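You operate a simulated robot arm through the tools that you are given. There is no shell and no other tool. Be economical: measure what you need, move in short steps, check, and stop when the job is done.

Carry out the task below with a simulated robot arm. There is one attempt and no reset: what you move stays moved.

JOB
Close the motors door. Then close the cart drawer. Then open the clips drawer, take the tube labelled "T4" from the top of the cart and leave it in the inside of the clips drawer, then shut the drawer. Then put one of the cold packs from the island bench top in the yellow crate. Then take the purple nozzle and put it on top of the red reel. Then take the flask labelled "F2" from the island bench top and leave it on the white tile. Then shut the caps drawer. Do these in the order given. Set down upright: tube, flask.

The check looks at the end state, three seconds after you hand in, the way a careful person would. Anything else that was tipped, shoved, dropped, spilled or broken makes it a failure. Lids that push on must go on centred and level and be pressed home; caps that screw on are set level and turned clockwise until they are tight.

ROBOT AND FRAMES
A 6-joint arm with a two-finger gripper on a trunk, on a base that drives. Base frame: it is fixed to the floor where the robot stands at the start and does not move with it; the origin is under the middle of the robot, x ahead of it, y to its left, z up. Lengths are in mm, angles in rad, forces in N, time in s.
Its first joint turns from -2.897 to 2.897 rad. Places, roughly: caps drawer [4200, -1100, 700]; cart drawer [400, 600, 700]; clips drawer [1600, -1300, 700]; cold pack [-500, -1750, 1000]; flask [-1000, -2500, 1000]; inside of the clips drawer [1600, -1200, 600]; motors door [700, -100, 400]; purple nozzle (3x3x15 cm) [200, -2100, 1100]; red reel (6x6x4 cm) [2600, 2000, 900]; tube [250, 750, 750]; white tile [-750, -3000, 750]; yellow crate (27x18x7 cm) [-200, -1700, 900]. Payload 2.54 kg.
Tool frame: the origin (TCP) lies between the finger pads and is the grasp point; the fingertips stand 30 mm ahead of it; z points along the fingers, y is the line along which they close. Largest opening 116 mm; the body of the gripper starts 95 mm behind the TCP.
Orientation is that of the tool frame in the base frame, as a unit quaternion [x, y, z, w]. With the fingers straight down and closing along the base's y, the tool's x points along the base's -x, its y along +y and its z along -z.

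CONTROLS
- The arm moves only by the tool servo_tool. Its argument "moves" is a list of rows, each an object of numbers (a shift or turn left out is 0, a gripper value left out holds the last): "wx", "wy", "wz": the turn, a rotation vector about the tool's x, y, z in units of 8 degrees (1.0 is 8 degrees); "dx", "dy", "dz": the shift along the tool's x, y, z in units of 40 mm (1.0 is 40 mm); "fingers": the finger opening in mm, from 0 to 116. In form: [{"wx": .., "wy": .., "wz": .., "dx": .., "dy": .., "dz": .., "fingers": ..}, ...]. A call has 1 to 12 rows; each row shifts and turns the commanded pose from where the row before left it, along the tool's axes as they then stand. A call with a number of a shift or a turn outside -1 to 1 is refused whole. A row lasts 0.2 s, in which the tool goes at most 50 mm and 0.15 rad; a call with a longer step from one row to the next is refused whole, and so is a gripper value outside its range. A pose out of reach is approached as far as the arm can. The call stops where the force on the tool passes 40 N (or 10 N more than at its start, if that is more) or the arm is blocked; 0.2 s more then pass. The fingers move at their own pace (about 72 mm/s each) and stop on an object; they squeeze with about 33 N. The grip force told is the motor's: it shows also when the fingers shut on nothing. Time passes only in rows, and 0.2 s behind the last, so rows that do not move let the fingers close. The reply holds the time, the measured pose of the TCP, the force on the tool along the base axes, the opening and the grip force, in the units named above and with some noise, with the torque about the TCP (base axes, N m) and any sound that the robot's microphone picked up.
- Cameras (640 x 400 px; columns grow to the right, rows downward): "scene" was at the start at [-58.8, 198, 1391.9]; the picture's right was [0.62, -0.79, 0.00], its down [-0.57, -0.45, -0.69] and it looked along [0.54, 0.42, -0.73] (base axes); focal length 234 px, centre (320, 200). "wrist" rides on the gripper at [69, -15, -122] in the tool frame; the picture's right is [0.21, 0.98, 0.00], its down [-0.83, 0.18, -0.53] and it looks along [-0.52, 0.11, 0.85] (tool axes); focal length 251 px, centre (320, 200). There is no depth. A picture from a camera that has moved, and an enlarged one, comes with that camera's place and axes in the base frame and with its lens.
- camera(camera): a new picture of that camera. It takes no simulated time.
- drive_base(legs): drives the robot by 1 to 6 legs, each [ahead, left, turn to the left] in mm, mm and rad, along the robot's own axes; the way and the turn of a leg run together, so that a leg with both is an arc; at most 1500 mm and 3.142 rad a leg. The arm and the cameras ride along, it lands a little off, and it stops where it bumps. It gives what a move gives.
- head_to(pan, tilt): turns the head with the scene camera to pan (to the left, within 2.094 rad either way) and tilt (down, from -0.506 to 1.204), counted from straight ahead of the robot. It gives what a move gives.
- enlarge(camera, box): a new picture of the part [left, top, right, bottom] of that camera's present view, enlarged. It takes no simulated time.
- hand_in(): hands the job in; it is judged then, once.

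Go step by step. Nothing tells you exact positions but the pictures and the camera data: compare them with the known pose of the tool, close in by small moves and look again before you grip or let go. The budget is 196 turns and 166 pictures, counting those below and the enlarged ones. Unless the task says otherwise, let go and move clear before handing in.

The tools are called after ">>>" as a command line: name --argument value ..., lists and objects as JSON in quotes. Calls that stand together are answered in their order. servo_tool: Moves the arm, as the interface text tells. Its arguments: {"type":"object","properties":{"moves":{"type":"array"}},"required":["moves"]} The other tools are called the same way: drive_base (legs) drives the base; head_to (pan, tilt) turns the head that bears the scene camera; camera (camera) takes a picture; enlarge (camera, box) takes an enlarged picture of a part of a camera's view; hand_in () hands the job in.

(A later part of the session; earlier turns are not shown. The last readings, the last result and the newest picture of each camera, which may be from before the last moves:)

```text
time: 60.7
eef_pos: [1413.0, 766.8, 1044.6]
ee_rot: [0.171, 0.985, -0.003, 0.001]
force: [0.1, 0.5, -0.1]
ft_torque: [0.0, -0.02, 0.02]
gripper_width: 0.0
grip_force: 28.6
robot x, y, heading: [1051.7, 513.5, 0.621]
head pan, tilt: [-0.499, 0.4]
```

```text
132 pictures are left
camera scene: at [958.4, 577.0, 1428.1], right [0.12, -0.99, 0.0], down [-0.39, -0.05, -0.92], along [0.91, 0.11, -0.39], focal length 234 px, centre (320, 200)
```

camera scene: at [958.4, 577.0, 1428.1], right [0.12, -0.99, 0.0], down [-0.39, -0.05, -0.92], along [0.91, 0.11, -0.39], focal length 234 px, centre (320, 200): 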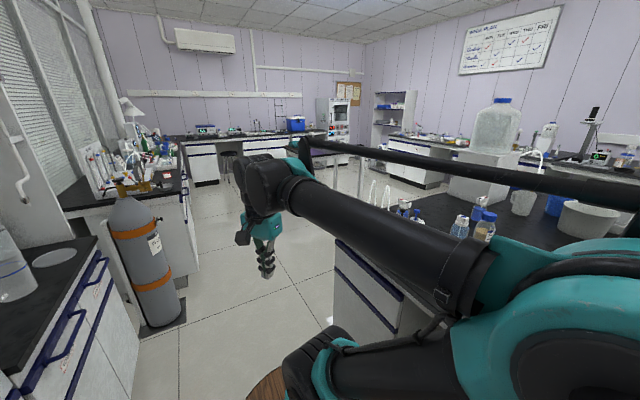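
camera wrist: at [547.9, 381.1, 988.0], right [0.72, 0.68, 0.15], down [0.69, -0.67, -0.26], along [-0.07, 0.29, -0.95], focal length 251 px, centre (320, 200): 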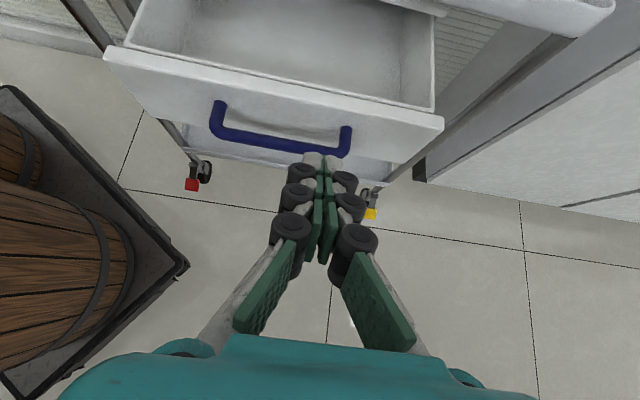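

Continue past the end of the island.

>>> drive_base --legs '[[900, 0, 0]]'

>>> head_to --pan -1.2 --tilt 0.6

>>> camera --camera "scene"

>>> head_to --pan -0.2 --tilt 0.4

>>> camera --camera "scene"

```text
time: 65.4
eef_pos: [2132.3, 1284.4, 1046.0]
ee_rot: [0.17, 0.985, -0.003, 0.001]
force: [-0.2, 0.2, -0.4]
ft_torque: [0.03, -0.02, 0.0]
gripper_width: 0.0
grip_force: 29.0
robot x, y, heading: [1773.2, 1032.1, 0.621]
head pan, tilt: [-0.499, 0.4]
```

```text
time: 66.4
eef_pos: [2133.8, 1283.7, 1044.9]
ee_rot: [0.17, 0.985, -0.004, 0.0]
force: [0.3, -0.3, -0.2]
ft_torque: [-0.02, -0.01, 0.02]
gripper_width: 0.0
grip_force: 28.6
robot x, y, heading: [1775.0, 1031.7, 0.622]
head pan, tilt: [-1.201, 0.6]
```

```text
131 pictures are left
camera scene: at [1661.2, 1033.3, 1409.9], right [-0.55, -0.84, 0.0], down [-0.47, 0.31, -0.83], along [0.69, -0.45, -0.56], focal length 234 px, centre (320, 200)
```

scene: 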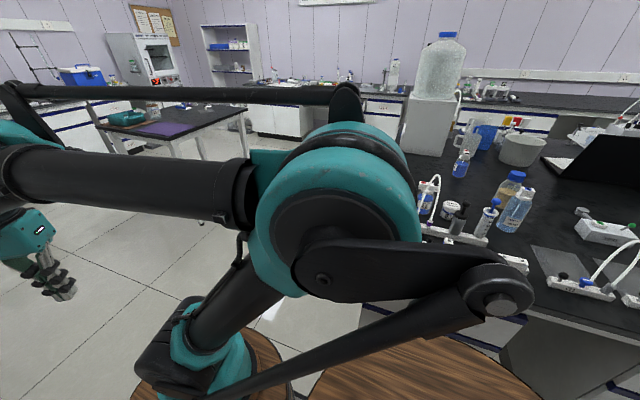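

```text
time: 67.7
eef_pos: [2133.5, 1283.0, 1046.4]
ee_rot: [0.17, 0.985, -0.003, 0.0]
force: [0.8, -0.5, 0.3]
ft_torque: [0.0, -0.02, 0.03]
gripper_width: 0.2
grip_force: 28.6
robot x, y, heading: [1776.2, 1032.9, 0.62]
head pan, tilt: [-0.201, 0.4]
```

```text
130 pictures are left
camera scene: at [1671.8, 1119.4, 1428.1], right [0.41, -0.91, 0.0], down [-0.36, -0.16, -0.92], along [0.84, 0.38, -0.39], focal length 234 px, centre (320, 200)
```

scene: 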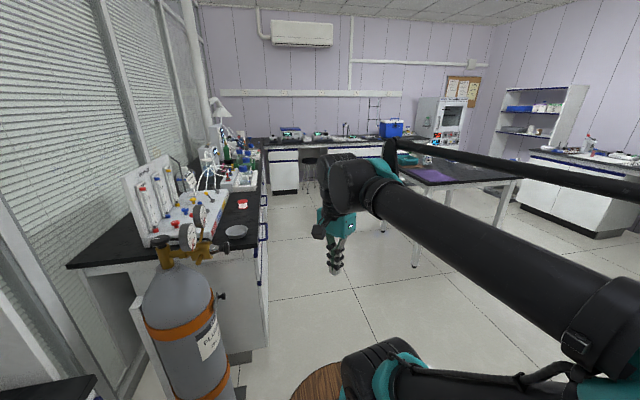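

The island's end is around s≈1950 along the aisle; the red reel is visible on the wall bench to the left. I'll go past the end, turn right, and drive along the short end.

>>> drive_base --legs '[[620, 0, 0], [0, 0, -1.547]]'

>>> camera --camera "scene"

>>> enlarge --camera "scene" --box '[420, 100, 640, 400]'

```text
time: 73.9
eef_pos: [2680.6, 1095.3, 1044.7]
ee_rot: [0.677, 0.736, -0.004, 0.003]
force: [-0.9, -0.6, 0.0]
ft_torque: [-0.04, -0.01, 0.0]
gripper_width: 0.0
grip_force: 28.2
robot x, y, heading: [2309.0, 1311.1, -0.523]
head pan, tilt: [-0.201, 0.4]
stopped in leg 2: the robot was blocked; the commanded pose is now the measured one
```

```text
129 pictures are left
camera scene: at [2348.4, 1440.7, 1428.1], right [-0.66, -0.75, 0.0], down [-0.29, 0.26, -0.92], along [0.69, -0.61, -0.39], focal length 234 px, centre (320, 200)
```

scene: 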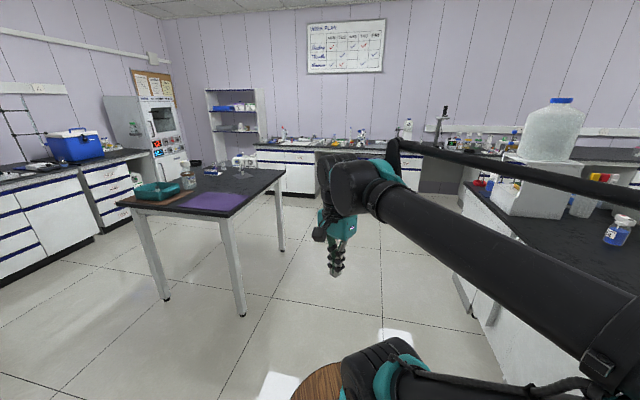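

```text
1.33 times, centred on (530, 250) of scene
camera zoom: at [2348.4, 1440.7, 1428.1], right [-0.66, -0.75, 0.0], down [-0.29, 0.26, -0.92], along [0.69, -0.61, -0.39], focal length 312 px, centre (40, 133)
```

zoom: 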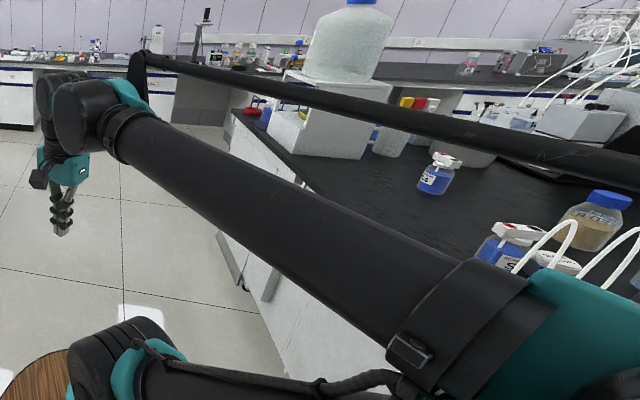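

The rear bumped while turning near the left wall bench. I'll drive ahead a bit, then finish the turn and go along the island's short end.

>>> drive_base --legs '[[350, 0, 0], [0, 0, -0.41], [1400, 0, 0]]'

>>> head_to --pan -0.6 --tilt 0.5

>>> camera --camera "scene"

```text
time: 84.0
eef_pos: [3703.6, -348.0, 1045.0]
ee_rot: [0.812, 0.584, -0.005, 0.001]
force: [-0.1, -0.3, 0.3]
ft_torque: [0.0, 0.02, 0.02]
gripper_width: 0.0
grip_force: 28.4
robot x, y, heading: [3448.4, -3.1, -0.932]
head pan, tilt: [-0.201, 0.4]
```

```text
time: 84.9
eef_pos: [3704.7, -347.5, 1045.8]
ee_rot: [0.812, 0.583, -0.005, 0.001]
force: [-0.1, 0.4, 0.1]
ft_torque: [-0.03, -0.04, -0.03]
gripper_width: 0.0
grip_force: 28.5
robot x, y, heading: [3446.8, -0.0, -0.937]
head pan, tilt: [-0.6, 0.499]
```

```text
127 pictures are left
camera scene: at [3500.4, 92.7, 1419.0], right [-1.0, -0.04, 0.0], down [-0.02, 0.48, -0.88], along [0.04, -0.88, -0.48], focal length 234 px, centre (320, 200)
```

scene: 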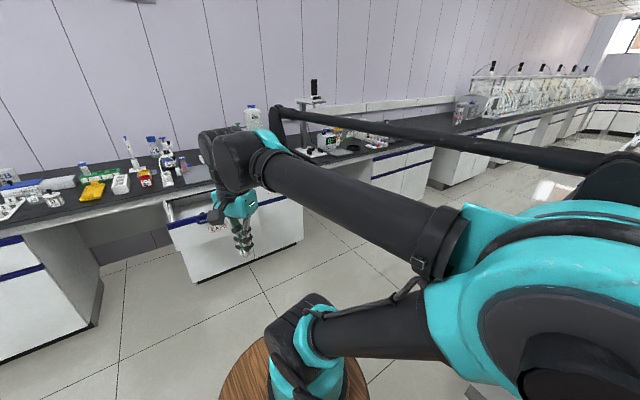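

The open caps drawer is visible on the wall bench ahead. I'll move into the aisle behind the island, turn to face the island's far side, and strafe toward the clips drawer.

>>> drive_base --legs '[[480, 0, 0], [0, 0, -1.56], [0, 0, -1.56]]'

>>> head_to --pan 0.6 --tilt 0.5

>>> camera --camera "scene"

```text
time: 95.3
eef_pos: [3465.9, -52.9, 1046.0]
ee_rot: [-0.605, 0.796, 0.002, 0.005]
force: [-0.4, 0.5, -0.2]
ft_torque: [-0.06, 0.01, 0.03]
gripper_width: 0.1
grip_force: 28.6
robot x, y, heading: [3740.4, -385.5, 2.258]
head pan, tilt: [-0.6, 0.499]
```

```text
time: 96.7
eef_pos: [3464.5, -52.7, 1045.8]
ee_rot: [-0.605, 0.797, 0.001, 0.004]
force: [-0.1, -0.5, -0.1]
ft_torque: [0.0, -0.02, 0.0]
gripper_width: 0.0
grip_force: 28.7
robot x, y, heading: [3737.0, -389.3, 2.263]
head pan, tilt: [0.6, 0.499]
```

```text
126 pictures are left
camera scene: at [3608.7, -550.9, 1419.0], right [0.28, 0.96, 0.0], down [0.46, -0.13, -0.88], along [-0.84, 0.24, -0.48], focal length 234 px, centre (320, 200)
```

scene: 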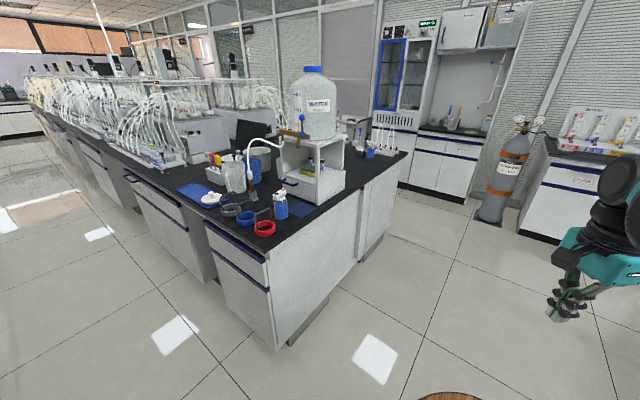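

Strafe left along the island's far side.

>>> drive_base --legs '[[0, 0, -0.045], [0, 1450, 0]]'

>>> camera --camera "scene"

```text
time: 101.0
eef_pos: [3044.8, -383.3, 1046.0]
ee_rot: [-0.54, 0.842, 0.002, 0.004]
force: [0.7, -0.2, -1.3]
ft_torque: [0.0, -0.01, 0.02]
gripper_width: 0.3
grip_force: 29.2
robot x, y, heading: [3257.4, -755.0, 2.107]
head pan, tilt: [0.6, 0.499]
stopped in leg 2: the robot was blocked; the commanded pose is now the measured one
```

```text
125 pictures are left
camera scene: at [3108.8, -898.6, 1419.0], right [0.42, 0.91, 0.0], down [0.43, -0.2, -0.88], along [-0.8, 0.37, -0.48], focal length 234 px, centre (320, 200)
```

scene: 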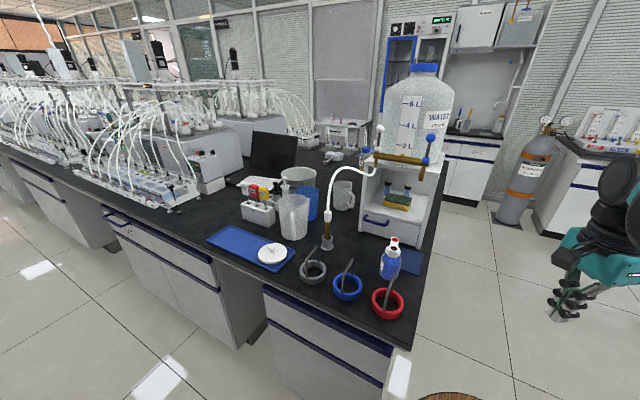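

The island's far edge is closer than I thought (d≈2227), so the robot's front corner touched it. I'll back out, turn to run lengthwise along the aisle with the island on my right, and work sideways.

>>> drive_base --legs '[[-70, 0, 0], [0, -600, 0], [0, 0, 1.678]]'

>>> head_to --pan -0.1 --tilt 0.6

>>> camera --camera "scene"

```text
time: 109.1
eef_pos: [3461.3, -774.6, 1046.2]
ee_rot: [0.987, -0.161, -0.005, -0.003]
force: [-0.8, 0.5, -0.1]
ft_torque: [0.05, 0.03, 0.01]
gripper_width: 0.0
grip_force: 28.3
robot x, y, heading: [3807.7, -520.6, -2.501]
head pan, tilt: [0.6, 0.499]
```

```text
time: 110.1
eef_pos: [3461.5, -774.5, 1045.1]
ee_rot: [0.987, -0.161, -0.004, -0.002]
force: [0.4, 0.6, -0.1]
ft_torque: [0.01, 0.0, 0.0]
gripper_width: 0.0
grip_force: 29.2
robot x, y, heading: [3809.4, -520.3, -2.498]
head pan, tilt: [-0.099, 0.6]
```

```text
124 pictures are left
camera scene: at [3916.8, -614.8, 1409.9], right [-0.52, 0.86, 0.0], down [0.48, 0.29, -0.83], along [-0.71, -0.43, -0.56], focal length 234 px, centre (320, 200)
```

scene: 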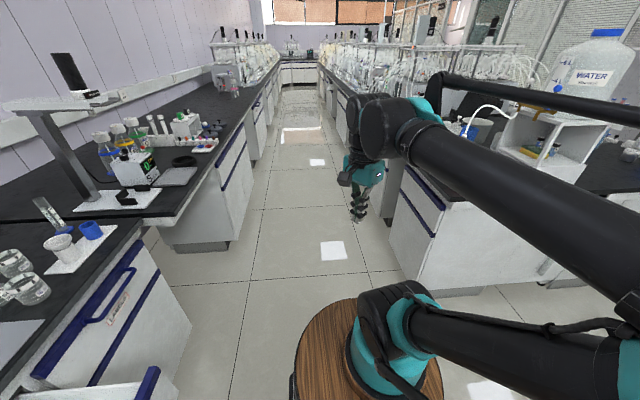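

The aisle is clear lengthwise. Drive ahead along it toward the clips drawer.

>>> drive_base --legs '[[1450, 0, 0], [350, 40, 0]]'

>>> head_to --pan -0.9 --tilt 0.7

>>> camera --camera "scene"

```text
time: 119.3
eef_pos: [2019.2, -1898.5, 1046.3]
ee_rot: [0.987, -0.163, -0.004, -0.003]
force: [-0.3, -0.2, 0.1]
ft_torque: [-0.02, 0.01, 0.0]
gripper_width: 0.1
grip_force: 28.9
robot x, y, heading: [2370.8, -1649.6, -2.507]
head pan, tilt: [-0.099, 0.6]
```

```text
time: 120.5
eef_pos: [2019.7, -1899.2, 1046.9]
ee_rot: [0.987, -0.164, -0.004, -0.003]
force: [-0.3, -0.3, -0.4]
ft_torque: [-0.02, 0.01, 0.02]
gripper_width: 0.2
grip_force: 28.6
robot x, y, heading: [2366.0, -1645.7, -2.508]
head pan, tilt: [-0.901, 0.7]
```

```text
123 pictures are left
camera scene: at [2469.8, -1674.8, 1401.3], right [0.26, 0.96, 0.0], down [0.62, -0.17, -0.77], along [-0.74, 0.2, -0.64], focal length 234 px, centre (320, 200)
```

scene: 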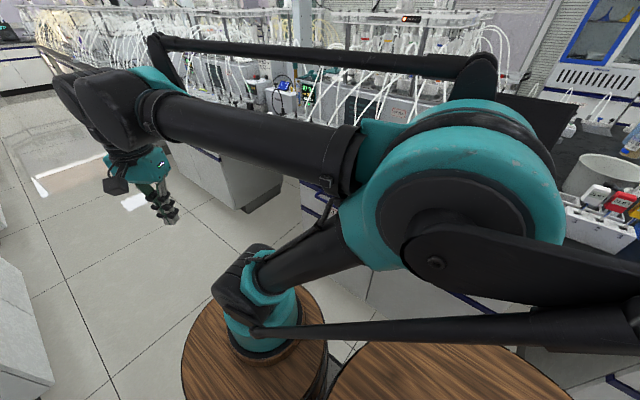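

The arm blocks part of the view; zoom to find the clips drawer.

>>> enlarge --camera "scene" --box '[160, 110, 440, 310]'

>>> camera --camera "wrist"

```text
2.00 times, centred on (300, 210) of scene
camera zoom: at [2469.8, -1674.8, 1401.3], right [0.26, 0.96, 0.0], down [0.62, -0.17, -0.77], along [-0.74, 0.2, -0.64], focal length 468 px, centre (360, 180)
```

zoom: 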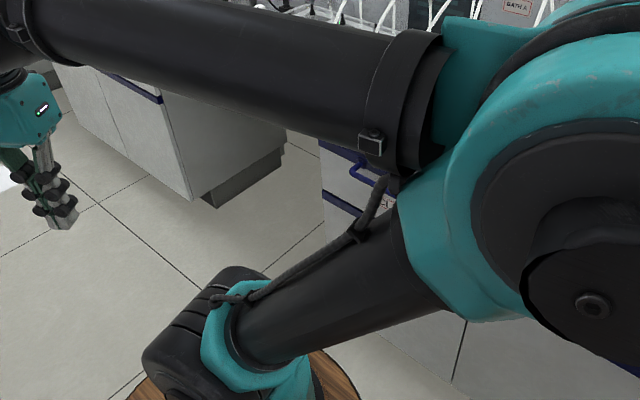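

```text
121 pictures are left
camera wrist: at [2091.0, -1906.9, 1167.5], right [-0.11, -0.99, 0.0], down [-0.84, 0.09, 0.54], along [-0.54, 0.06, -0.84], focal length 251 px, centre (320, 200)
```

wrist: 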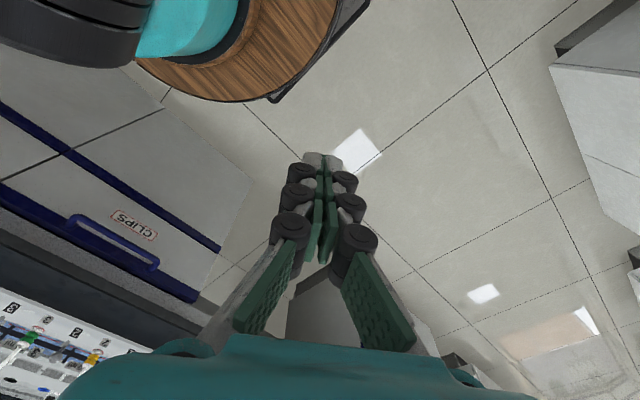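

The clips drawer handle is around (1755,-1440,765). I'll reposition so it is almost square to my right at a comfortable distance, and turn the tool so it can grip the horizontal bar with a 45° tilt.

>>> drive_base --legs '[[190, 60, 0]]'

>>> servo_tool --moves '[{"wz": -1, "fingers": 70}, {"wz": -1}, {"wz": -1}, {"wz": -1}, {"wz": -1}, {"wz": -1}, {"wz": -1}, {"dx": 0}]'

>>> camera --camera "wrist"

```text
time: 122.1
eef_pos: [1901.5, -2063.3, 1045.2]
ee_rot: [0.987, -0.163, -0.004, -0.002]
force: [0.9, 0.9, 0.0]
ft_torque: [0.01, 0.01, -0.01]
gripper_width: 0.1
grip_force: 28.6
robot x, y, heading: [2249.6, -1808.7, -2.51]
head pan, tilt: [-0.901, 0.7]
```

```text
time: 123.9
eef_pos: [1901.4, -2062.7, 1045.3]
ee_rot: [0.947, 0.321, -0.002, -0.004]
force: [-0.5, -0.1, 0.2]
ft_torque: [0.04, -0.02, 0.02]
gripper_width: 69.9
grip_force: 0.1
robot x, y, heading: [2249.5, -1813.1, -2.504]
head pan, tilt: [-0.901, 0.7]
```

```text
120 pictures are left
camera wrist: at [1948.7, -2009.1, 1168.6], right [0.76, -0.65, -0.01], down [-0.54, -0.65, 0.53], along [-0.35, -0.4, -0.85], focal length 251 px, centre (320, 200)
```

wrist: 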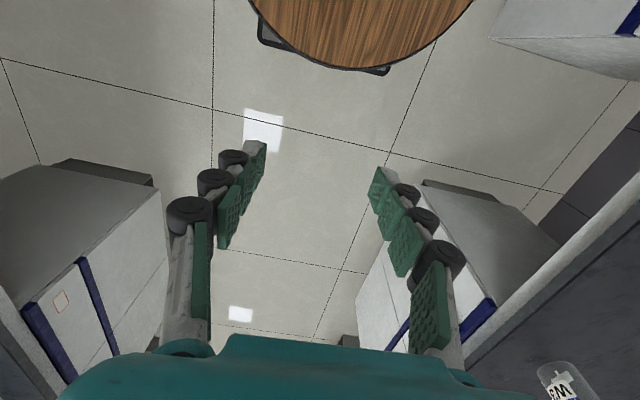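

Swing the tool over toward the island side, then tilt and look at the drawer.

>>> servo_tool --moves '[{"dy": -1}, {"dy": -1}, {"dy": -1}, {"dy": -1}, {"dy": -1}, {"dy": -1}, {"dy": -1, "dx": 0.5}, {"dx": 1}, {"dx": 1}, {"dx": 1}, {"dx": 1}]'

>>> servo_tool --moves '[{"wx": 1}, {"wx": 1}, {"wx": 1}, {"wx": 1}, {"wx": 1}, {"wx": 0.6}]'

>>> camera --camera "wrist"

>>> camera --camera "scene"

```text
time: 126.3
eef_pos: [1875.3, -1732.0, 1048.1]
ee_rot: [0.948, 0.32, -0.002, -0.004]
force: [0.3, 0.0, -0.6]
ft_torque: [0.02, -0.03, 0.03]
gripper_width: 69.9
grip_force: 0.0
robot x, y, heading: [2246.6, -1808.8, -2.507]
head pan, tilt: [-0.901, 0.7]
```

```text
time: 127.7
eef_pos: [1821.1, -1702.3, 1053.2]
ee_rot: [0.875, 0.295, -0.124, -0.364]
force: [-0.2, -0.7, 0.3]
ft_torque: [-0.01, -0.01, 0.0]
gripper_width: 69.8
grip_force: 0.1
out of reach, approached as far as the arm can: row 4, 5, 6
robot x, y, heading: [2250.6, -1808.3, -2.506]
head pan, tilt: [-0.901, 0.7]
```

```text
119 pictures are left
camera wrist: at [1923.3, -1720.3, 1149.8], right [0.59, -0.42, -0.69], down [-0.35, -0.9, 0.25], along [-0.73, 0.1, -0.68], focal length 251 px, centre (320, 200)
```

wrist: 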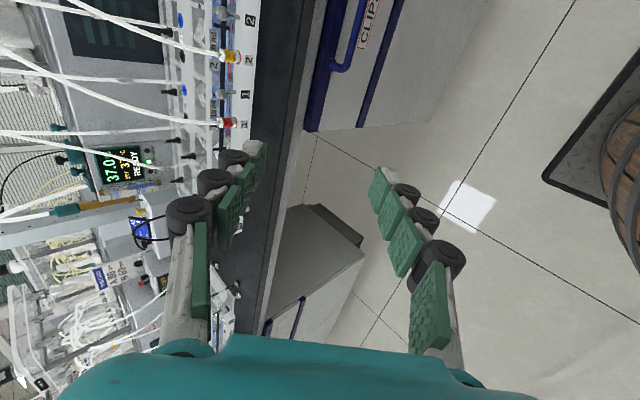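

```text
118 pictures are left
camera scene: at [2351.0, -1837.7, 1401.3], right [0.26, 0.97, 0.0], down [0.62, -0.17, -0.76], along [-0.74, 0.2, -0.64], focal length 234 px, centre (320, 200)
```

scene: 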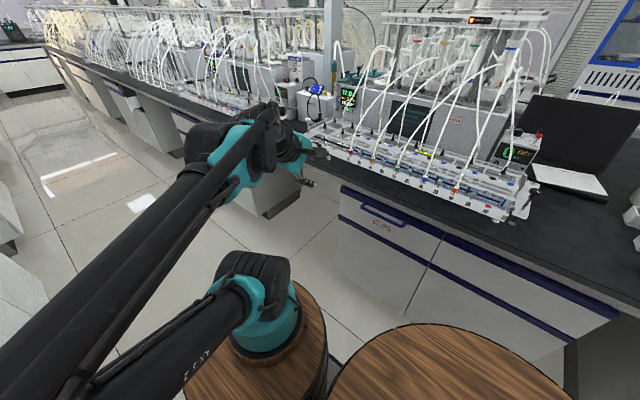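

Zoom on the clips drawer handle.

>>> enlarge --camera "scene" --box '[300, 150, 480, 300]'

```text
2.67 times, centred on (390, 225) of scene
camera zoom: at [2351.0, -1837.7, 1401.3], right [0.26, 0.97, 0.0], down [0.62, -0.17, -0.76], along [-0.74, 0.2, -0.64], focal length 624 px, centre (133, 133)
```

zoom: 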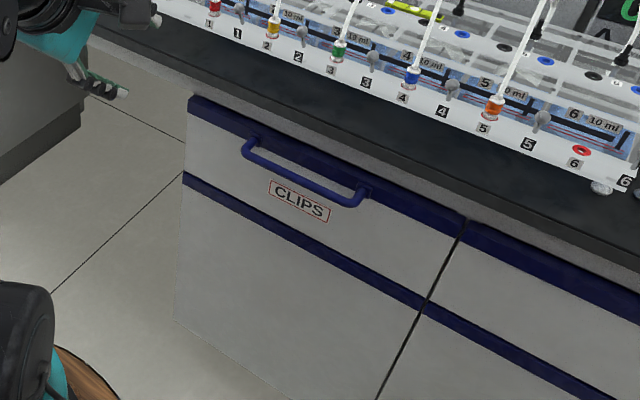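

The bar centre comes out at about (1786,-1439,783), running along the bench. I'll go to a pre-grasp 90 mm short with the fingers at 40 mm.

>>> servo_tool --moves '[{"dx": 0.41, "dy": 0.094, "dz": 0.825, "fingers": 40}, {"dx": 0.41, "dy": 0.094, "dz": 0.825}, {"dx": 0.41, "dy": 0.094, "dz": 0.825}, {"dx": 0.41, "dy": 0.094, "dz": 0.825}, {"dx": 0.41, "dy": 0.094, "dz": 0.825}, {"dx": 0.41, "dy": 0.094, "dz": 0.825}, {"dx": 0.41, "dy": 0.094, "dz": 0.825}, {"dx": 0.41, "dy": 0.094, "dz": 0.825}]'

>>> camera --camera "wrist"

>>> enlarge --camera "scene" --box '[300, 120, 480, 270]'

```text
time: 129.5
eef_pos: [1823.1, -1489.4, 844.9]
ee_rot: [0.874, 0.295, -0.124, -0.365]
force: [-0.4, -0.8, 0.1]
ft_torque: [0.03, 0.02, -0.04]
gripper_width: 40.1
grip_force: 0.1
robot x, y, heading: [2248.2, -1810.1, -2.503]
head pan, tilt: [-0.901, 0.7]
```

```text
116 pictures are left
camera wrist: at [1924.6, -1507.8, 941.0], right [0.59, -0.42, -0.69], down [-0.35, -0.9, 0.25], along [-0.73, 0.1, -0.68], focal length 251 px, centre (320, 200)
```

wrist: 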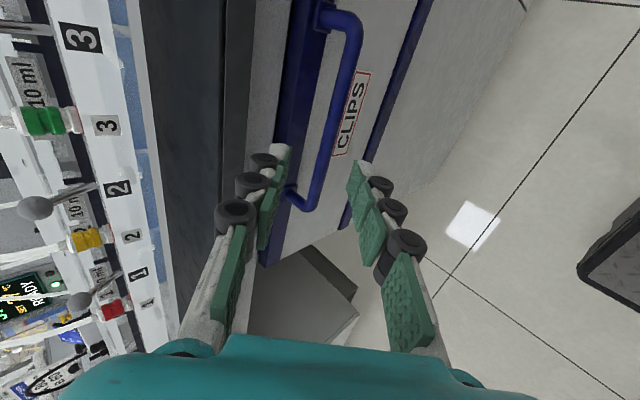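

```text
2.67 times, centred on (390, 195) of scene
camera zoom: at [2351.0, -1837.8, 1401.3], right [0.26, 0.97, 0.0], down [0.62, -0.17, -0.76], along [-0.74, 0.2, -0.64], focal length 624 px, centre (133, 213)
```

zoom: 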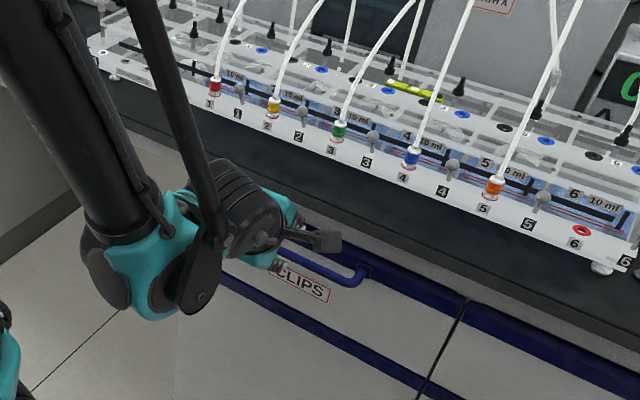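

The bar lies centred between the fingers. Advance 75 mm and close.

>>> servo_tool --moves '[{"dz": 0.5}, {"dz": 0.5}, {"dz": 0.5}, {"dz": 0.4}, {"fingers": 0}, {"fingers": 0}, {"fingers": 0}]'

>>> camera --camera "wrist"

```text
time: 131.1
eef_pos: [1790.1, -1446.6, 797.0]
ee_rot: [0.876, 0.294, -0.124, -0.363]
force: [-0.6, 0.3, -0.1]
ft_torque: [0.0, 0.02, 0.0]
gripper_width: 0.3
grip_force: 28.4
out of reach, approached as far as the arm can: row 4
robot x, y, heading: [2248.7, -1807.1, -2.506]
head pan, tilt: [-0.901, 0.7]
```

```text
114 pictures are left
camera wrist: at [1891.4, -1464.2, 892.7], right [0.59, -0.42, -0.69], down [-0.35, -0.9, 0.25], along [-0.73, 0.09, -0.68], focal length 251 px, centre (320, 200)
```

wrist: 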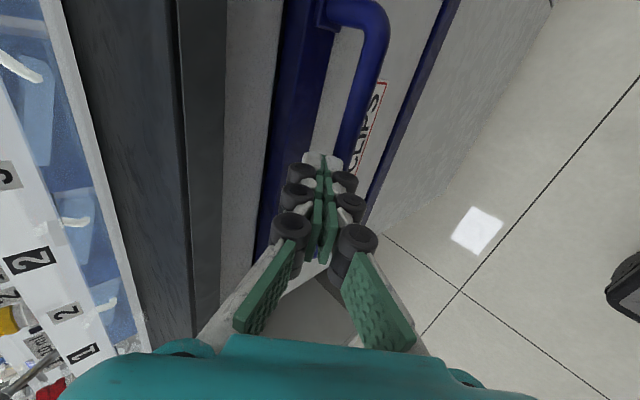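

The fingers closed just above/inside the bar and missed it; the bar is a bit lower (z≈767) than estimated, and reach is marginal. I'll retreat, reposition the base a bit rearward for more reach, and retry lower.

>>> servo_tool --moves '[{"dz": -0.7}, {"dz": -0.8, "fingers": 44}, {"dz": -0.7}, {"dz": 0}]'

>>> drive_base --legs '[[-150, 0, 0]]'

```text
time: 132.1
eef_pos: [1829.9, -1497.4, 857.3]
ee_rot: [0.875, 0.294, -0.124, -0.365]
force: [-0.1, -0.2, 0.1]
ft_torque: [-0.03, -0.01, 0.02]
gripper_width: 44.1
grip_force: 0.0
robot x, y, heading: [2249.9, -1807.8, -2.505]
head pan, tilt: [-0.901, 0.7]
```

```text
time: 133.5
eef_pos: [1949.3, -1406.8, 857.1]
ee_rot: [0.874, 0.296, -0.125, -0.365]
force: [-0.2, -0.2, 0.4]
ft_torque: [-0.01, 0.04, 0.02]
gripper_width: 44.1
grip_force: 0.0
robot x, y, heading: [2370.5, -1719.3, -2.501]
head pan, tilt: [-0.901, 0.7]
```

>>> servo_tool --moves '[{"dx": -0.934, "dy": 0.075, "dz": 0.19}, {"dx": -0.934, "dy": 0.075, "dz": 0.19}, {"dx": -0.934, "dy": 0.075, "dz": 0.19}, {"dx": -0.934, "dy": 0.075, "dz": 0.19}]'

>>> camera --camera "wrist"

>>> enlarge --camera "scene" --box '[260, 100, 440, 250]'

```text
time: 134.5
eef_pos: [1822.0, -1488.0, 828.9]
ee_rot: [0.874, 0.295, -0.125, -0.364]
force: [0.1, 0.6, -1.0]
ft_torque: [0.0, -0.01, 0.0]
gripper_width: 43.9
grip_force: 0.0
robot x, y, heading: [2368.0, -1722.3, -2.5]
head pan, tilt: [-0.901, 0.7]
```

```text
113 pictures are left
camera wrist: at [1924.9, -1506.6, 924.9], right [0.59, -0.42, -0.69], down [-0.35, -0.9, 0.25], along [-0.73, 0.1, -0.67], focal length 251 px, centre (320, 200)
```

wrist: 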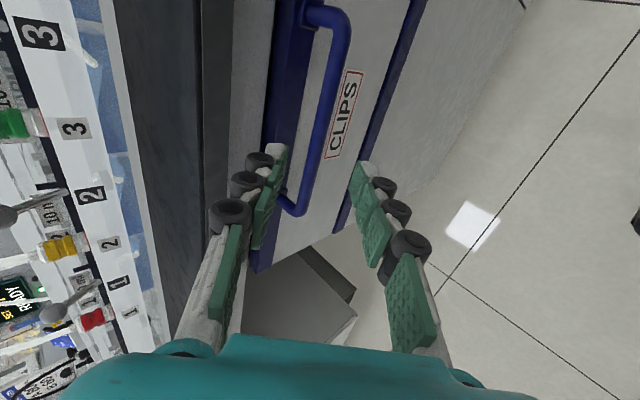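

```text
2.67 times, centred on (350, 175) of scene
camera zoom: at [2472.6, -1747.3, 1401.3], right [0.26, 0.97, 0.0], down [0.62, -0.17, -0.76], along [-0.74, 0.2, -0.64], focal length 624 px, centre (240, 267)
```

zoom: 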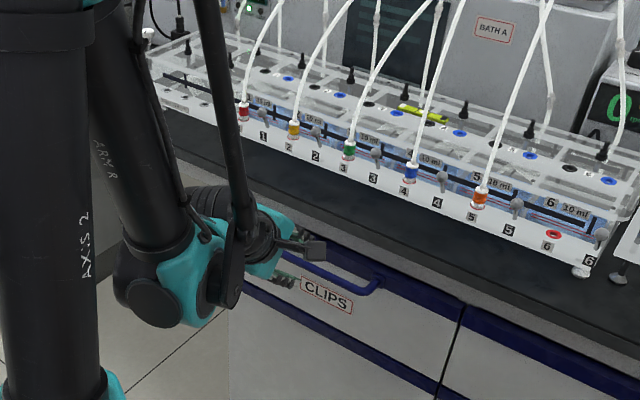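

The bar is centred between the fingers again, and lower. Advance 76 mm and close.

>>> servo_tool --moves '[{"dz": 0.5}, {"dz": 0.5}, {"dz": 0.5}, {"dz": 0.4}, {"fingers": 0}, {"fingers": 0}, {"fingers": 0}]'

>>> camera --camera "wrist"

```text
time: 135.8
eef_pos: [1789.4, -1444.1, 789.4]
ee_rot: [0.876, 0.295, -0.123, -0.362]
force: [0.5, -0.5, 0.3]
ft_torque: [0.01, 0.04, 0.01]
gripper_width: 0.0
grip_force: 24.9
out of reach, approached as far as the arm can: row 3, 4
robot x, y, heading: [2366.1, -1721.1, -2.499]
head pan, tilt: [-0.901, 0.7]
stopped in row 6: the force on the tool passed its limit at 57 N (the readings are from after the stop); the commanded pose is now the measured one
```

```text
111 pictures are left
camera wrist: at [1890.0, -1460.8, 886.8], right [0.59, -0.42, -0.69], down [-0.35, -0.9, 0.25], along [-0.73, 0.09, -0.68], focal length 251 px, centre (320, 200)
```

wrist: 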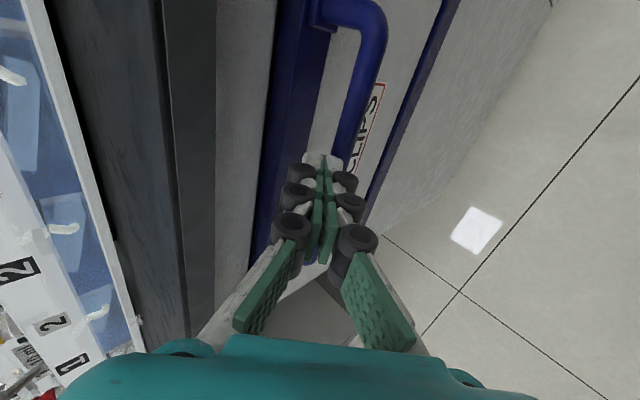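

Reach limit again kept the tool too high. I'll retreat and give more radius by moving the base back another 140 mm.

>>> servo_tool --moves '[{"dz": -0.7}, {"dz": -0.8, "fingers": 44}, {"dz": -0.7}, {"dz": 0}]'

>>> drive_base --legs '[[-140, 20, 0]]'

```text
time: 136.8
eef_pos: [1826.8, -1495.6, 852.0]
ee_rot: [0.876, 0.295, -0.124, -0.362]
force: [0.8, -0.3, -1.2]
ft_torque: [-0.02, 0.01, 0.03]
gripper_width: 44.0
grip_force: 0.0
robot x, y, heading: [2371.0, -1719.1, -2.505]
head pan, tilt: [-0.901, 0.7]
```

```text
time: 138.2
eef_pos: [1953.7, -1423.9, 851.9]
ee_rot: [0.876, 0.294, -0.123, -0.362]
force: [-0.4, 0.6, -0.2]
ft_torque: [-0.02, -0.01, -0.03]
gripper_width: 44.2
grip_force: 0.1
robot x, y, heading: [2494.9, -1653.0, -2.508]
head pan, tilt: [-0.901, 0.7]
```

>>> servo_tool --moves '[{"dx": -0.894, "dy": -0.02, "dz": 0.244}, {"dx": -0.894, "dy": -0.02, "dz": 0.244}, {"dx": -0.894, "dy": -0.02, "dz": 0.244}, {"dx": -0.894, "dy": -0.02, "dz": 0.244}, {"dz": 0.5}, {"dz": 0.5}, {"dz": 0.5}, {"dz": 0.5}]'

>>> camera --camera "wrist"

```text
time: 139.9
eef_pos: [1784.5, -1442.2, 769.1]
ee_rot: [0.876, 0.295, -0.122, -0.362]
force: [1.3, -0.2, 0.2]
ft_torque: [0.0, -0.01, 0.02]
gripper_width: 43.9
grip_force: 0.1
robot x, y, heading: [2495.3, -1648.7, -2.506]
head pan, tilt: [-0.901, 0.7]
```

```text
110 pictures are left
camera wrist: at [1887.7, -1459.4, 866.6], right [0.59, -0.42, -0.69], down [-0.35, -0.9, 0.25], along [-0.73, 0.1, -0.68], focal length 251 px, centre (320, 200)
```

wrist: 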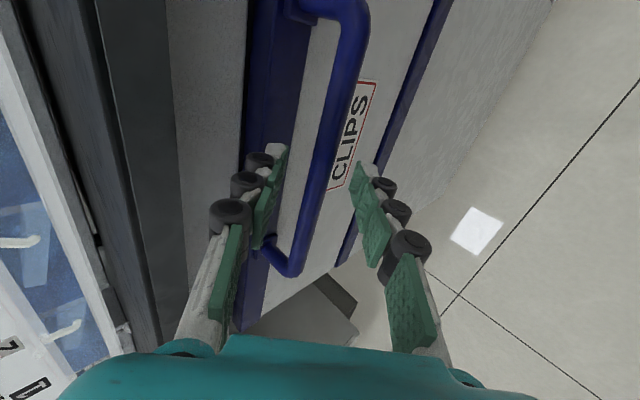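

Now reached; the bar sits between the fingertips. Go 16 mm deeper and close.

>>> servo_tool --moves '[{"dz": 0.2}, {"dz": 0.2}, {"fingers": 0}, {"fingers": 0}, {"fingers": 0}]'

>>> camera --camera "wrist"

```text
time: 141.2
eef_pos: [1779.2, -1432.6, 759.6]
ee_rot: [0.876, 0.294, -0.123, -0.362]
force: [-0.8, 0.7, 1.3]
ft_torque: [-0.17, 0.21, -0.04]
gripper_width: 11.6
grip_force: 38.2
robot x, y, heading: [2495.9, -1651.2, -2.508]
head pan, tilt: [-0.901, 0.7]
```

```text
109 pictures are left
camera wrist: at [1881.2, -1450.3, 855.8], right [0.59, -0.42, -0.69], down [-0.35, -0.9, 0.25], along [-0.73, 0.1, -0.68], focal length 251 px, centre (320, 200)
```

wrist: 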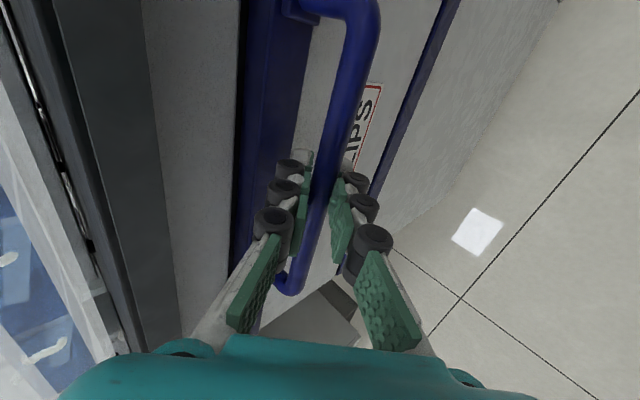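

The handle is gripped (11.6 mm). Pull the drawer outward with the arm in short steps.

>>> servo_tool --moves '[{"dy": 0.353, "dz": -0.355}, {"dy": 0.353, "dz": -0.355}, {"dy": 0.353, "dz": -0.355}, {"dy": 0.353, "dz": -0.355}]'

>>> drive_base --legs '[[0, 90, 0]]'

>>> camera --camera "scene"

```text
time: 141.8
eef_pos: [1802.0, -1463.7, 758.2]
ee_rot: [0.879, 0.292, -0.12, -0.357]
force: [-2.8, -0.3, -23.2]
ft_torque: [-0.22, 0.24, 0.16]
gripper_width: 11.0
grip_force: 38.4
out of reach, approached as far as the arm can: row 2, 3
robot x, y, heading: [2497.6, -1651.5, -2.506]
head pan, tilt: [-0.901, 0.7]
stopped in row 3: the force on the tool passed its limit at 62 N (the readings are from after the stop); the commanded pose is now the measured one
```

```text
time: 143.0
eef_pos: [1855.8, -1537.8, 757.9]
ee_rot: [0.88, 0.293, -0.121, -0.355]
force: [-2.6, -1.6, -6.3]
ft_torque: [0.07, -0.12, -0.18]
gripper_width: 10.9
grip_force: 38.1
robot x, y, heading: [2547.0, -1730.2, -2.507]
head pan, tilt: [-0.901, 0.7]
stopped in leg 1: the force on the tool passed its limit at 41 N (the readings are from after the stop); the commanded pose is now the measured one
```

```text
108 pictures are left
camera scene: at [2651.6, -1754.0, 1401.3], right [0.26, 0.97, 0.0], down [0.62, -0.17, -0.76], along [-0.74, 0.2, -0.64], focal length 234 px, centre (320, 200)
```

scene: 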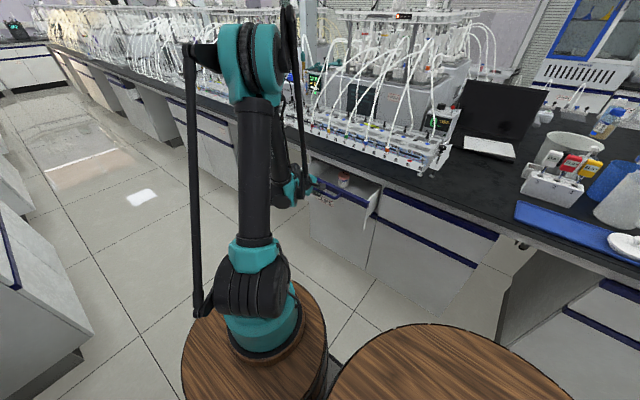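

The drawer is open about 130 mm. I'll pull a bit more with the base.

>>> drive_base --legs '[[0, 60, 0]]'

>>> camera --camera "wrist"

>>> enlarge --camera "scene" --box '[240, 130, 420, 280]'

```text
time: 144.0
eef_pos: [1893.1, -1589.1, 758.1]
ee_rot: [0.879, 0.293, -0.119, -0.356]
force: [-1.4, -0.5, -12.0]
ft_torque: [-0.18, 0.21, -0.28]
gripper_width: 11.2
grip_force: 38.4
robot x, y, heading: [2587.2, -1777.4, -2.501]
head pan, tilt: [-0.901, 0.7]
```

```text
107 pictures are left
camera wrist: at [1993.5, -1605.0, 856.4], right [0.59, -0.43, -0.68], down [-0.36, -0.9, 0.26], along [-0.72, 0.09, -0.69], focal length 251 px, centre (320, 200)
```

wrist: 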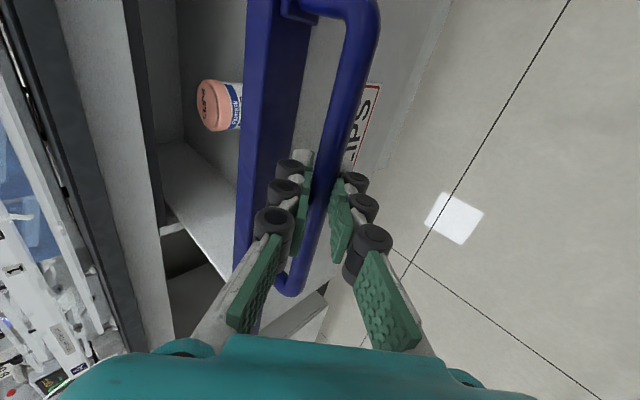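

```text
2.67 times, centred on (330, 205) of scene
camera zoom: at [2687.9, -1803.1, 1401.3], right [0.26, 0.97, 0.0], down [0.62, -0.17, -0.76], along [-0.74, 0.2, -0.64], focal length 624 px, centre (293, 187)
```

zoom: 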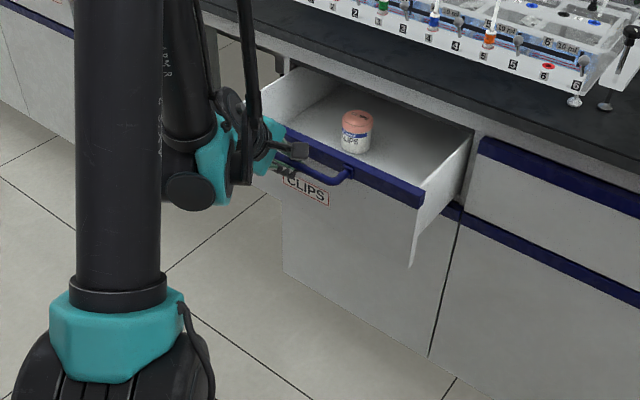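

The drawer is open about 195 mm, with a jar labelled "clips" inside. I'll release the handle, retreat, raise and untilt, then tuck the arm for the trip to the cart.

>>> servo_tool --moves '[{"fingers": 50}, {"dz": 0}, {"dz": -0.8}, {"dz": -0.9}, {"dz": -0.9}, {"dy": -0.71, "dz": -0.705}, {"dy": -0.71, "dz": -0.705}, {"dy": -0.71, "dz": -0.705}, {"dy": -0.71, "dz": -0.705}, {"dy": -0.71, "dz": -0.705}]'

>>> servo_tool --moves '[{"wx": -1}, {"wx": -1}, {"wx": -1}, {"wx": -1}, {"wx": -1}, {"wx": -0.55}]'

>>> camera --camera "wrist"

```text
time: 146.2
eef_pos: [1936.7, -1640.2, 1034.6]
ee_rot: [0.879, 0.293, -0.119, -0.356]
force: [-0.2, -0.5, -0.7]
ft_torque: [-0.02, -0.05, -0.02]
gripper_width: 50.2
grip_force: 0.1
robot x, y, heading: [2584.8, -1775.6, -2.5]
head pan, tilt: [-0.901, 0.7]
```

```text
time: 147.6
eef_pos: [1936.3, -1643.4, 1034.8]
ee_rot: [0.948, 0.317, 0.0, 0.004]
force: [0.1, -0.2, -0.7]
ft_torque: [0.0, 0.0, -0.03]
gripper_width: 50.0
grip_force: 0.1
robot x, y, heading: [2585.0, -1777.1, -2.501]
head pan, tilt: [-0.901, 0.7]
```

```text
105 pictures are left
camera wrist: at [1981.9, -1587.6, 1155.5], right [0.76, -0.65, 0.01], down [-0.55, -0.64, 0.54], along [-0.35, -0.41, -0.84], focal length 251 px, centre (320, 200)
```

wrist: 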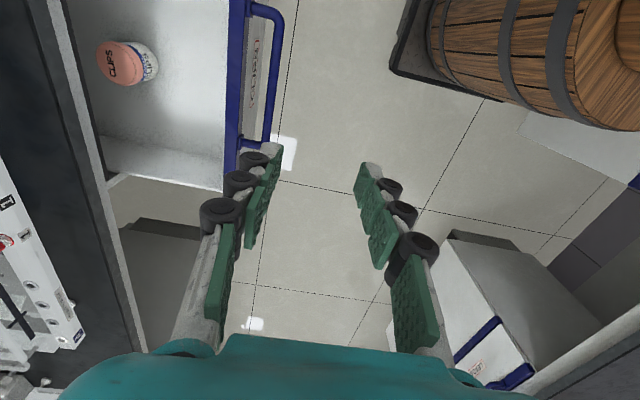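

Tuck the arm ahead of the base, then retrace the route without turning (back, strafe, then ahead).

>>> servo_tool --moves '[{"dy": 1}, {"dy": 1}, {"dy": 1}, {"dy": 1}, {"dy": 1}, {"dy": 1}, {"dy": 1}, {"dy": 1}, {"dy": 1}, {"dy": 1}, {"dy": 1}, {"dy": 1}]'

>>> drive_base --legs '[[0, -250, 0], [-900, 0, 0], [-820, 0, 0], [0, -1300, 0]]'

>>> head_to --pan -1.3 --tilt 0.5

>>> camera --camera "scene"

```text
time: 150.2
eef_pos: [2223.2, -2024.2, 1035.1]
ee_rot: [0.949, 0.316, -0.001, 0.003]
force: [0.2, 0.0, -0.1]
ft_torque: [0.0, -0.01, 0.0]
gripper_width: 50.1
grip_force: 0.1
robot x, y, heading: [2585.7, -1773.5, -2.507]
head pan, tilt: [-0.901, 0.7]
```

```text
time: 166.5
eef_pos: [2681.1, 241.5, 1036.3]
ee_rot: [0.949, 0.316, 0.0, 0.003]
force: [0.6, 0.8, 0.0]
ft_torque: [-0.01, -0.02, -0.01]
gripper_width: 50.1
grip_force: 0.1
robot x, y, heading: [3044.9, 489.2, -2.509]
head pan, tilt: [-0.901, 0.7]
```

```text
time: 167.3
eef_pos: [2681.0, 242.5, 1034.8]
ee_rot: [0.948, 0.317, -0.001, 0.003]
force: [0.0, -0.1, 0.6]
ft_torque: [0.01, 0.01, -0.03]
gripper_width: 50.0
grip_force: 0.2
robot x, y, heading: [3041.2, 492.4, -2.504]
head pan, tilt: [-1.3, 0.499]
```

```text
104 pictures are left
camera scene: at [3156.7, 497.0, 1418.9], right [0.62, 0.79, 0.0], down [0.38, -0.29, -0.88], along [-0.69, 0.54, -0.48], focal length 234 px, centre (320, 200)
```

scene: 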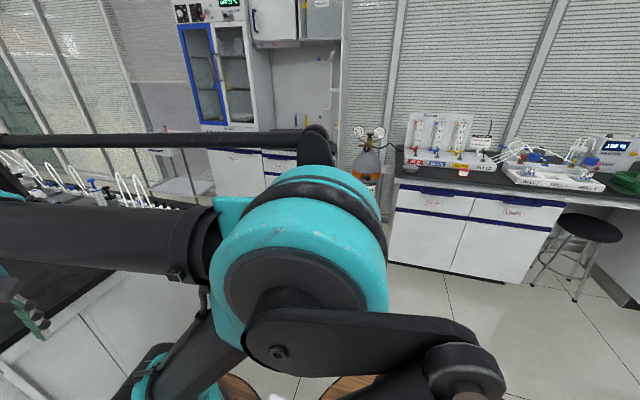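

Continue: strafe into the first aisle, then drive ahead toward the cart.

>>> drive_base --legs '[[0, -1180, 0], [900, 0, 0], [780, 0, 0]]'

>>> head_to --pan -0.8 --tilt 0.75

>>> camera --camera "scene"

```text
time: 173.1
eef_pos: [1980.9, 1163.7, 1034.4]
ee_rot: [0.946, 0.325, -0.002, 0.002]
force: [0.5, -0.3, -0.1]
ft_torque: [0.0, -0.03, 0.0]
gripper_width: 50.0
grip_force: 0.0
robot x, y, heading: [2342.2, 1422.4, -2.487]
head pan, tilt: [-1.3, 0.499]
stopped in leg 1: the robot was blocked; the commanded pose is now the measured one
```

```text
time: 174.1
eef_pos: [1979.1, 1163.6, 1034.8]
ee_rot: [0.946, 0.325, -0.001, 0.003]
force: [-0.5, 0.7, 0.5]
ft_torque: [0.0, 0.0, 0.0]
gripper_width: 49.9
grip_force: 0.1
robot x, y, heading: [2342.4, 1418.4, -2.487]
head pan, tilt: [-0.799, 0.75]
```

```text
103 pictures are left
camera scene: at [2443.1, 1384.5, 1397.1], right [0.15, 0.99, 0.0], down [0.67, -0.1, -0.73], along [-0.72, 0.11, -0.68], focal length 234 px, centre (320, 200)
```

scene: 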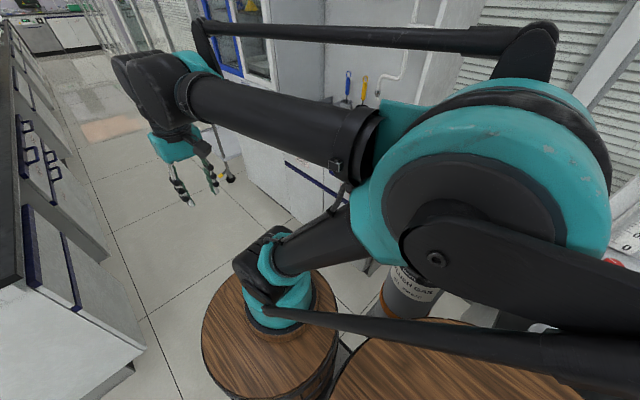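

It bumped the bench side at d≈270. I'll ease away to the left and go ahead.

>>> drive_base --legs '[[0, 70, -0.012], [900, 0, 0]]'

>>> camera --camera "scene"

```text
time: 179.5
eef_pos: [1279.3, 566.7, 1035.5]
ee_rot: [0.948, 0.317, -0.001, 0.004]
force: [1.0, 0.1, 0.9]
ft_torque: [0.01, -0.01, -0.01]
gripper_width: 50.2
grip_force: 0.0
robot x, y, heading: [1643.5, 813.8, -2.509]
head pan, tilt: [-0.799, 0.75]
```

```text
102 pictures are left
camera scene: at [1745.7, 778.5, 1397.0], right [0.16, 0.99, 0.0], down [0.67, -0.11, -0.73], along [-0.72, 0.12, -0.68], focal length 234 px, centre (320, 200)
```

scene: 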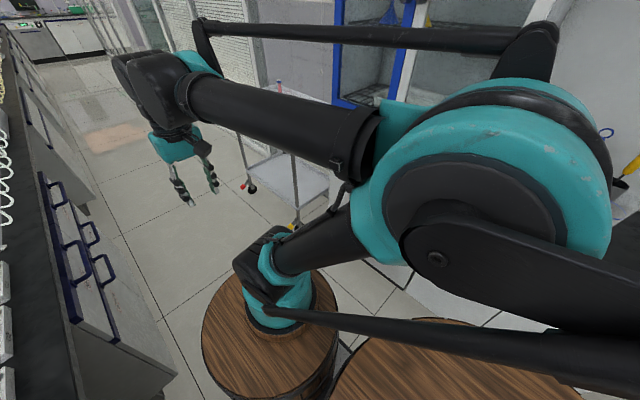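

Continue ahead to reach the cart's T4 tube on my right.

>>> drive_base --legs '[[770, -40, 0]]'

>>> servo_tool --moves '[{"dy": -1, "fingers": 70}, {"dy": -1}, {"dy": -1}, {"dy": -1}, {"dy": -1}, {"dy": -1}, {"dy": -1}, {"dy": -1}, {"dy": -1}, {"dy": -1}]'

>>> camera --camera "scene"

>>> camera --camera "wrist"

```text
time: 183.7
eef_pos: [635.5, 146.5, 1034.8]
ee_rot: [0.95, 0.313, 0.0, 0.003]
force: [-0.5, -0.3, 0.5]
ft_torque: [0.03, 0.01, 0.0]
gripper_width: 50.3
grip_force: 0.2
robot x, y, heading: [1001.1, 394.0, -2.514]
head pan, tilt: [-0.799, 0.75]
```

```text
time: 185.8
eef_pos: [398.7, 467.4, 1032.7]
ee_rot: [0.949, 0.314, -0.001, 0.003]
force: [0.5, -0.7, 0.2]
ft_torque: [0.05, 0.06, 0.0]
gripper_width: 69.8
grip_force: 0.0
robot x, y, heading: [999.6, 394.9, -2.509]
head pan, tilt: [-0.799, 0.75]
```

```text
101 pictures are left
camera scene: at [1104.1, 356.1, 1397.0], right [0.17, 0.99, 0.0], down [0.67, -0.11, -0.73], along [-0.72, 0.12, -0.68], focal length 234 px, centre (320, 200)
```

scene: 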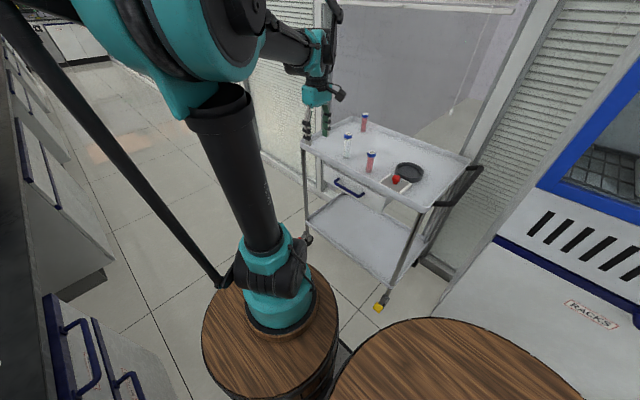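

```text
100 pictures are left
camera wrist: at [445.1, 522.6, 1153.7], right [0.75, -0.66, 0.0], down [-0.55, -0.64, 0.54], along [-0.35, -0.41, -0.84], focal length 251 px, centre (320, 200)
```

wrist: 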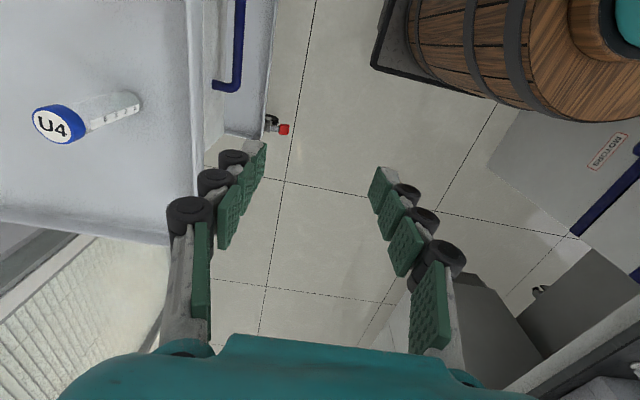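

Zoom on the cart to locate T4.

>>> enlarge --camera "scene" --box '[300, 90, 480, 220]'

```text
3.08 times, centred on (390, 155) of scene
camera zoom: at [1104.1, 356.1, 1397.0], right [0.17, 0.99, 0.0], down [0.67, -0.11, -0.73], along [-0.72, 0.12, -0.68], focal length 720 px, centre (105, 338)
```

zoom: 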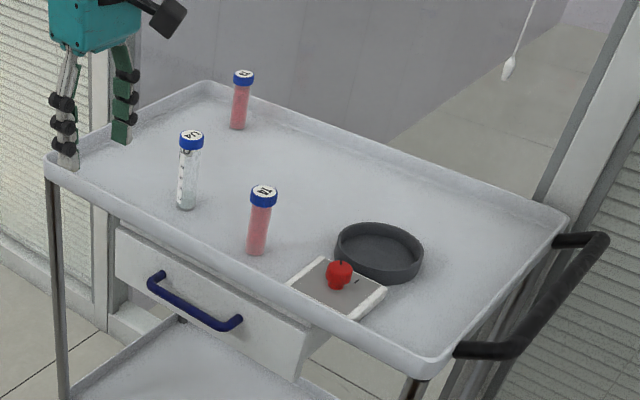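

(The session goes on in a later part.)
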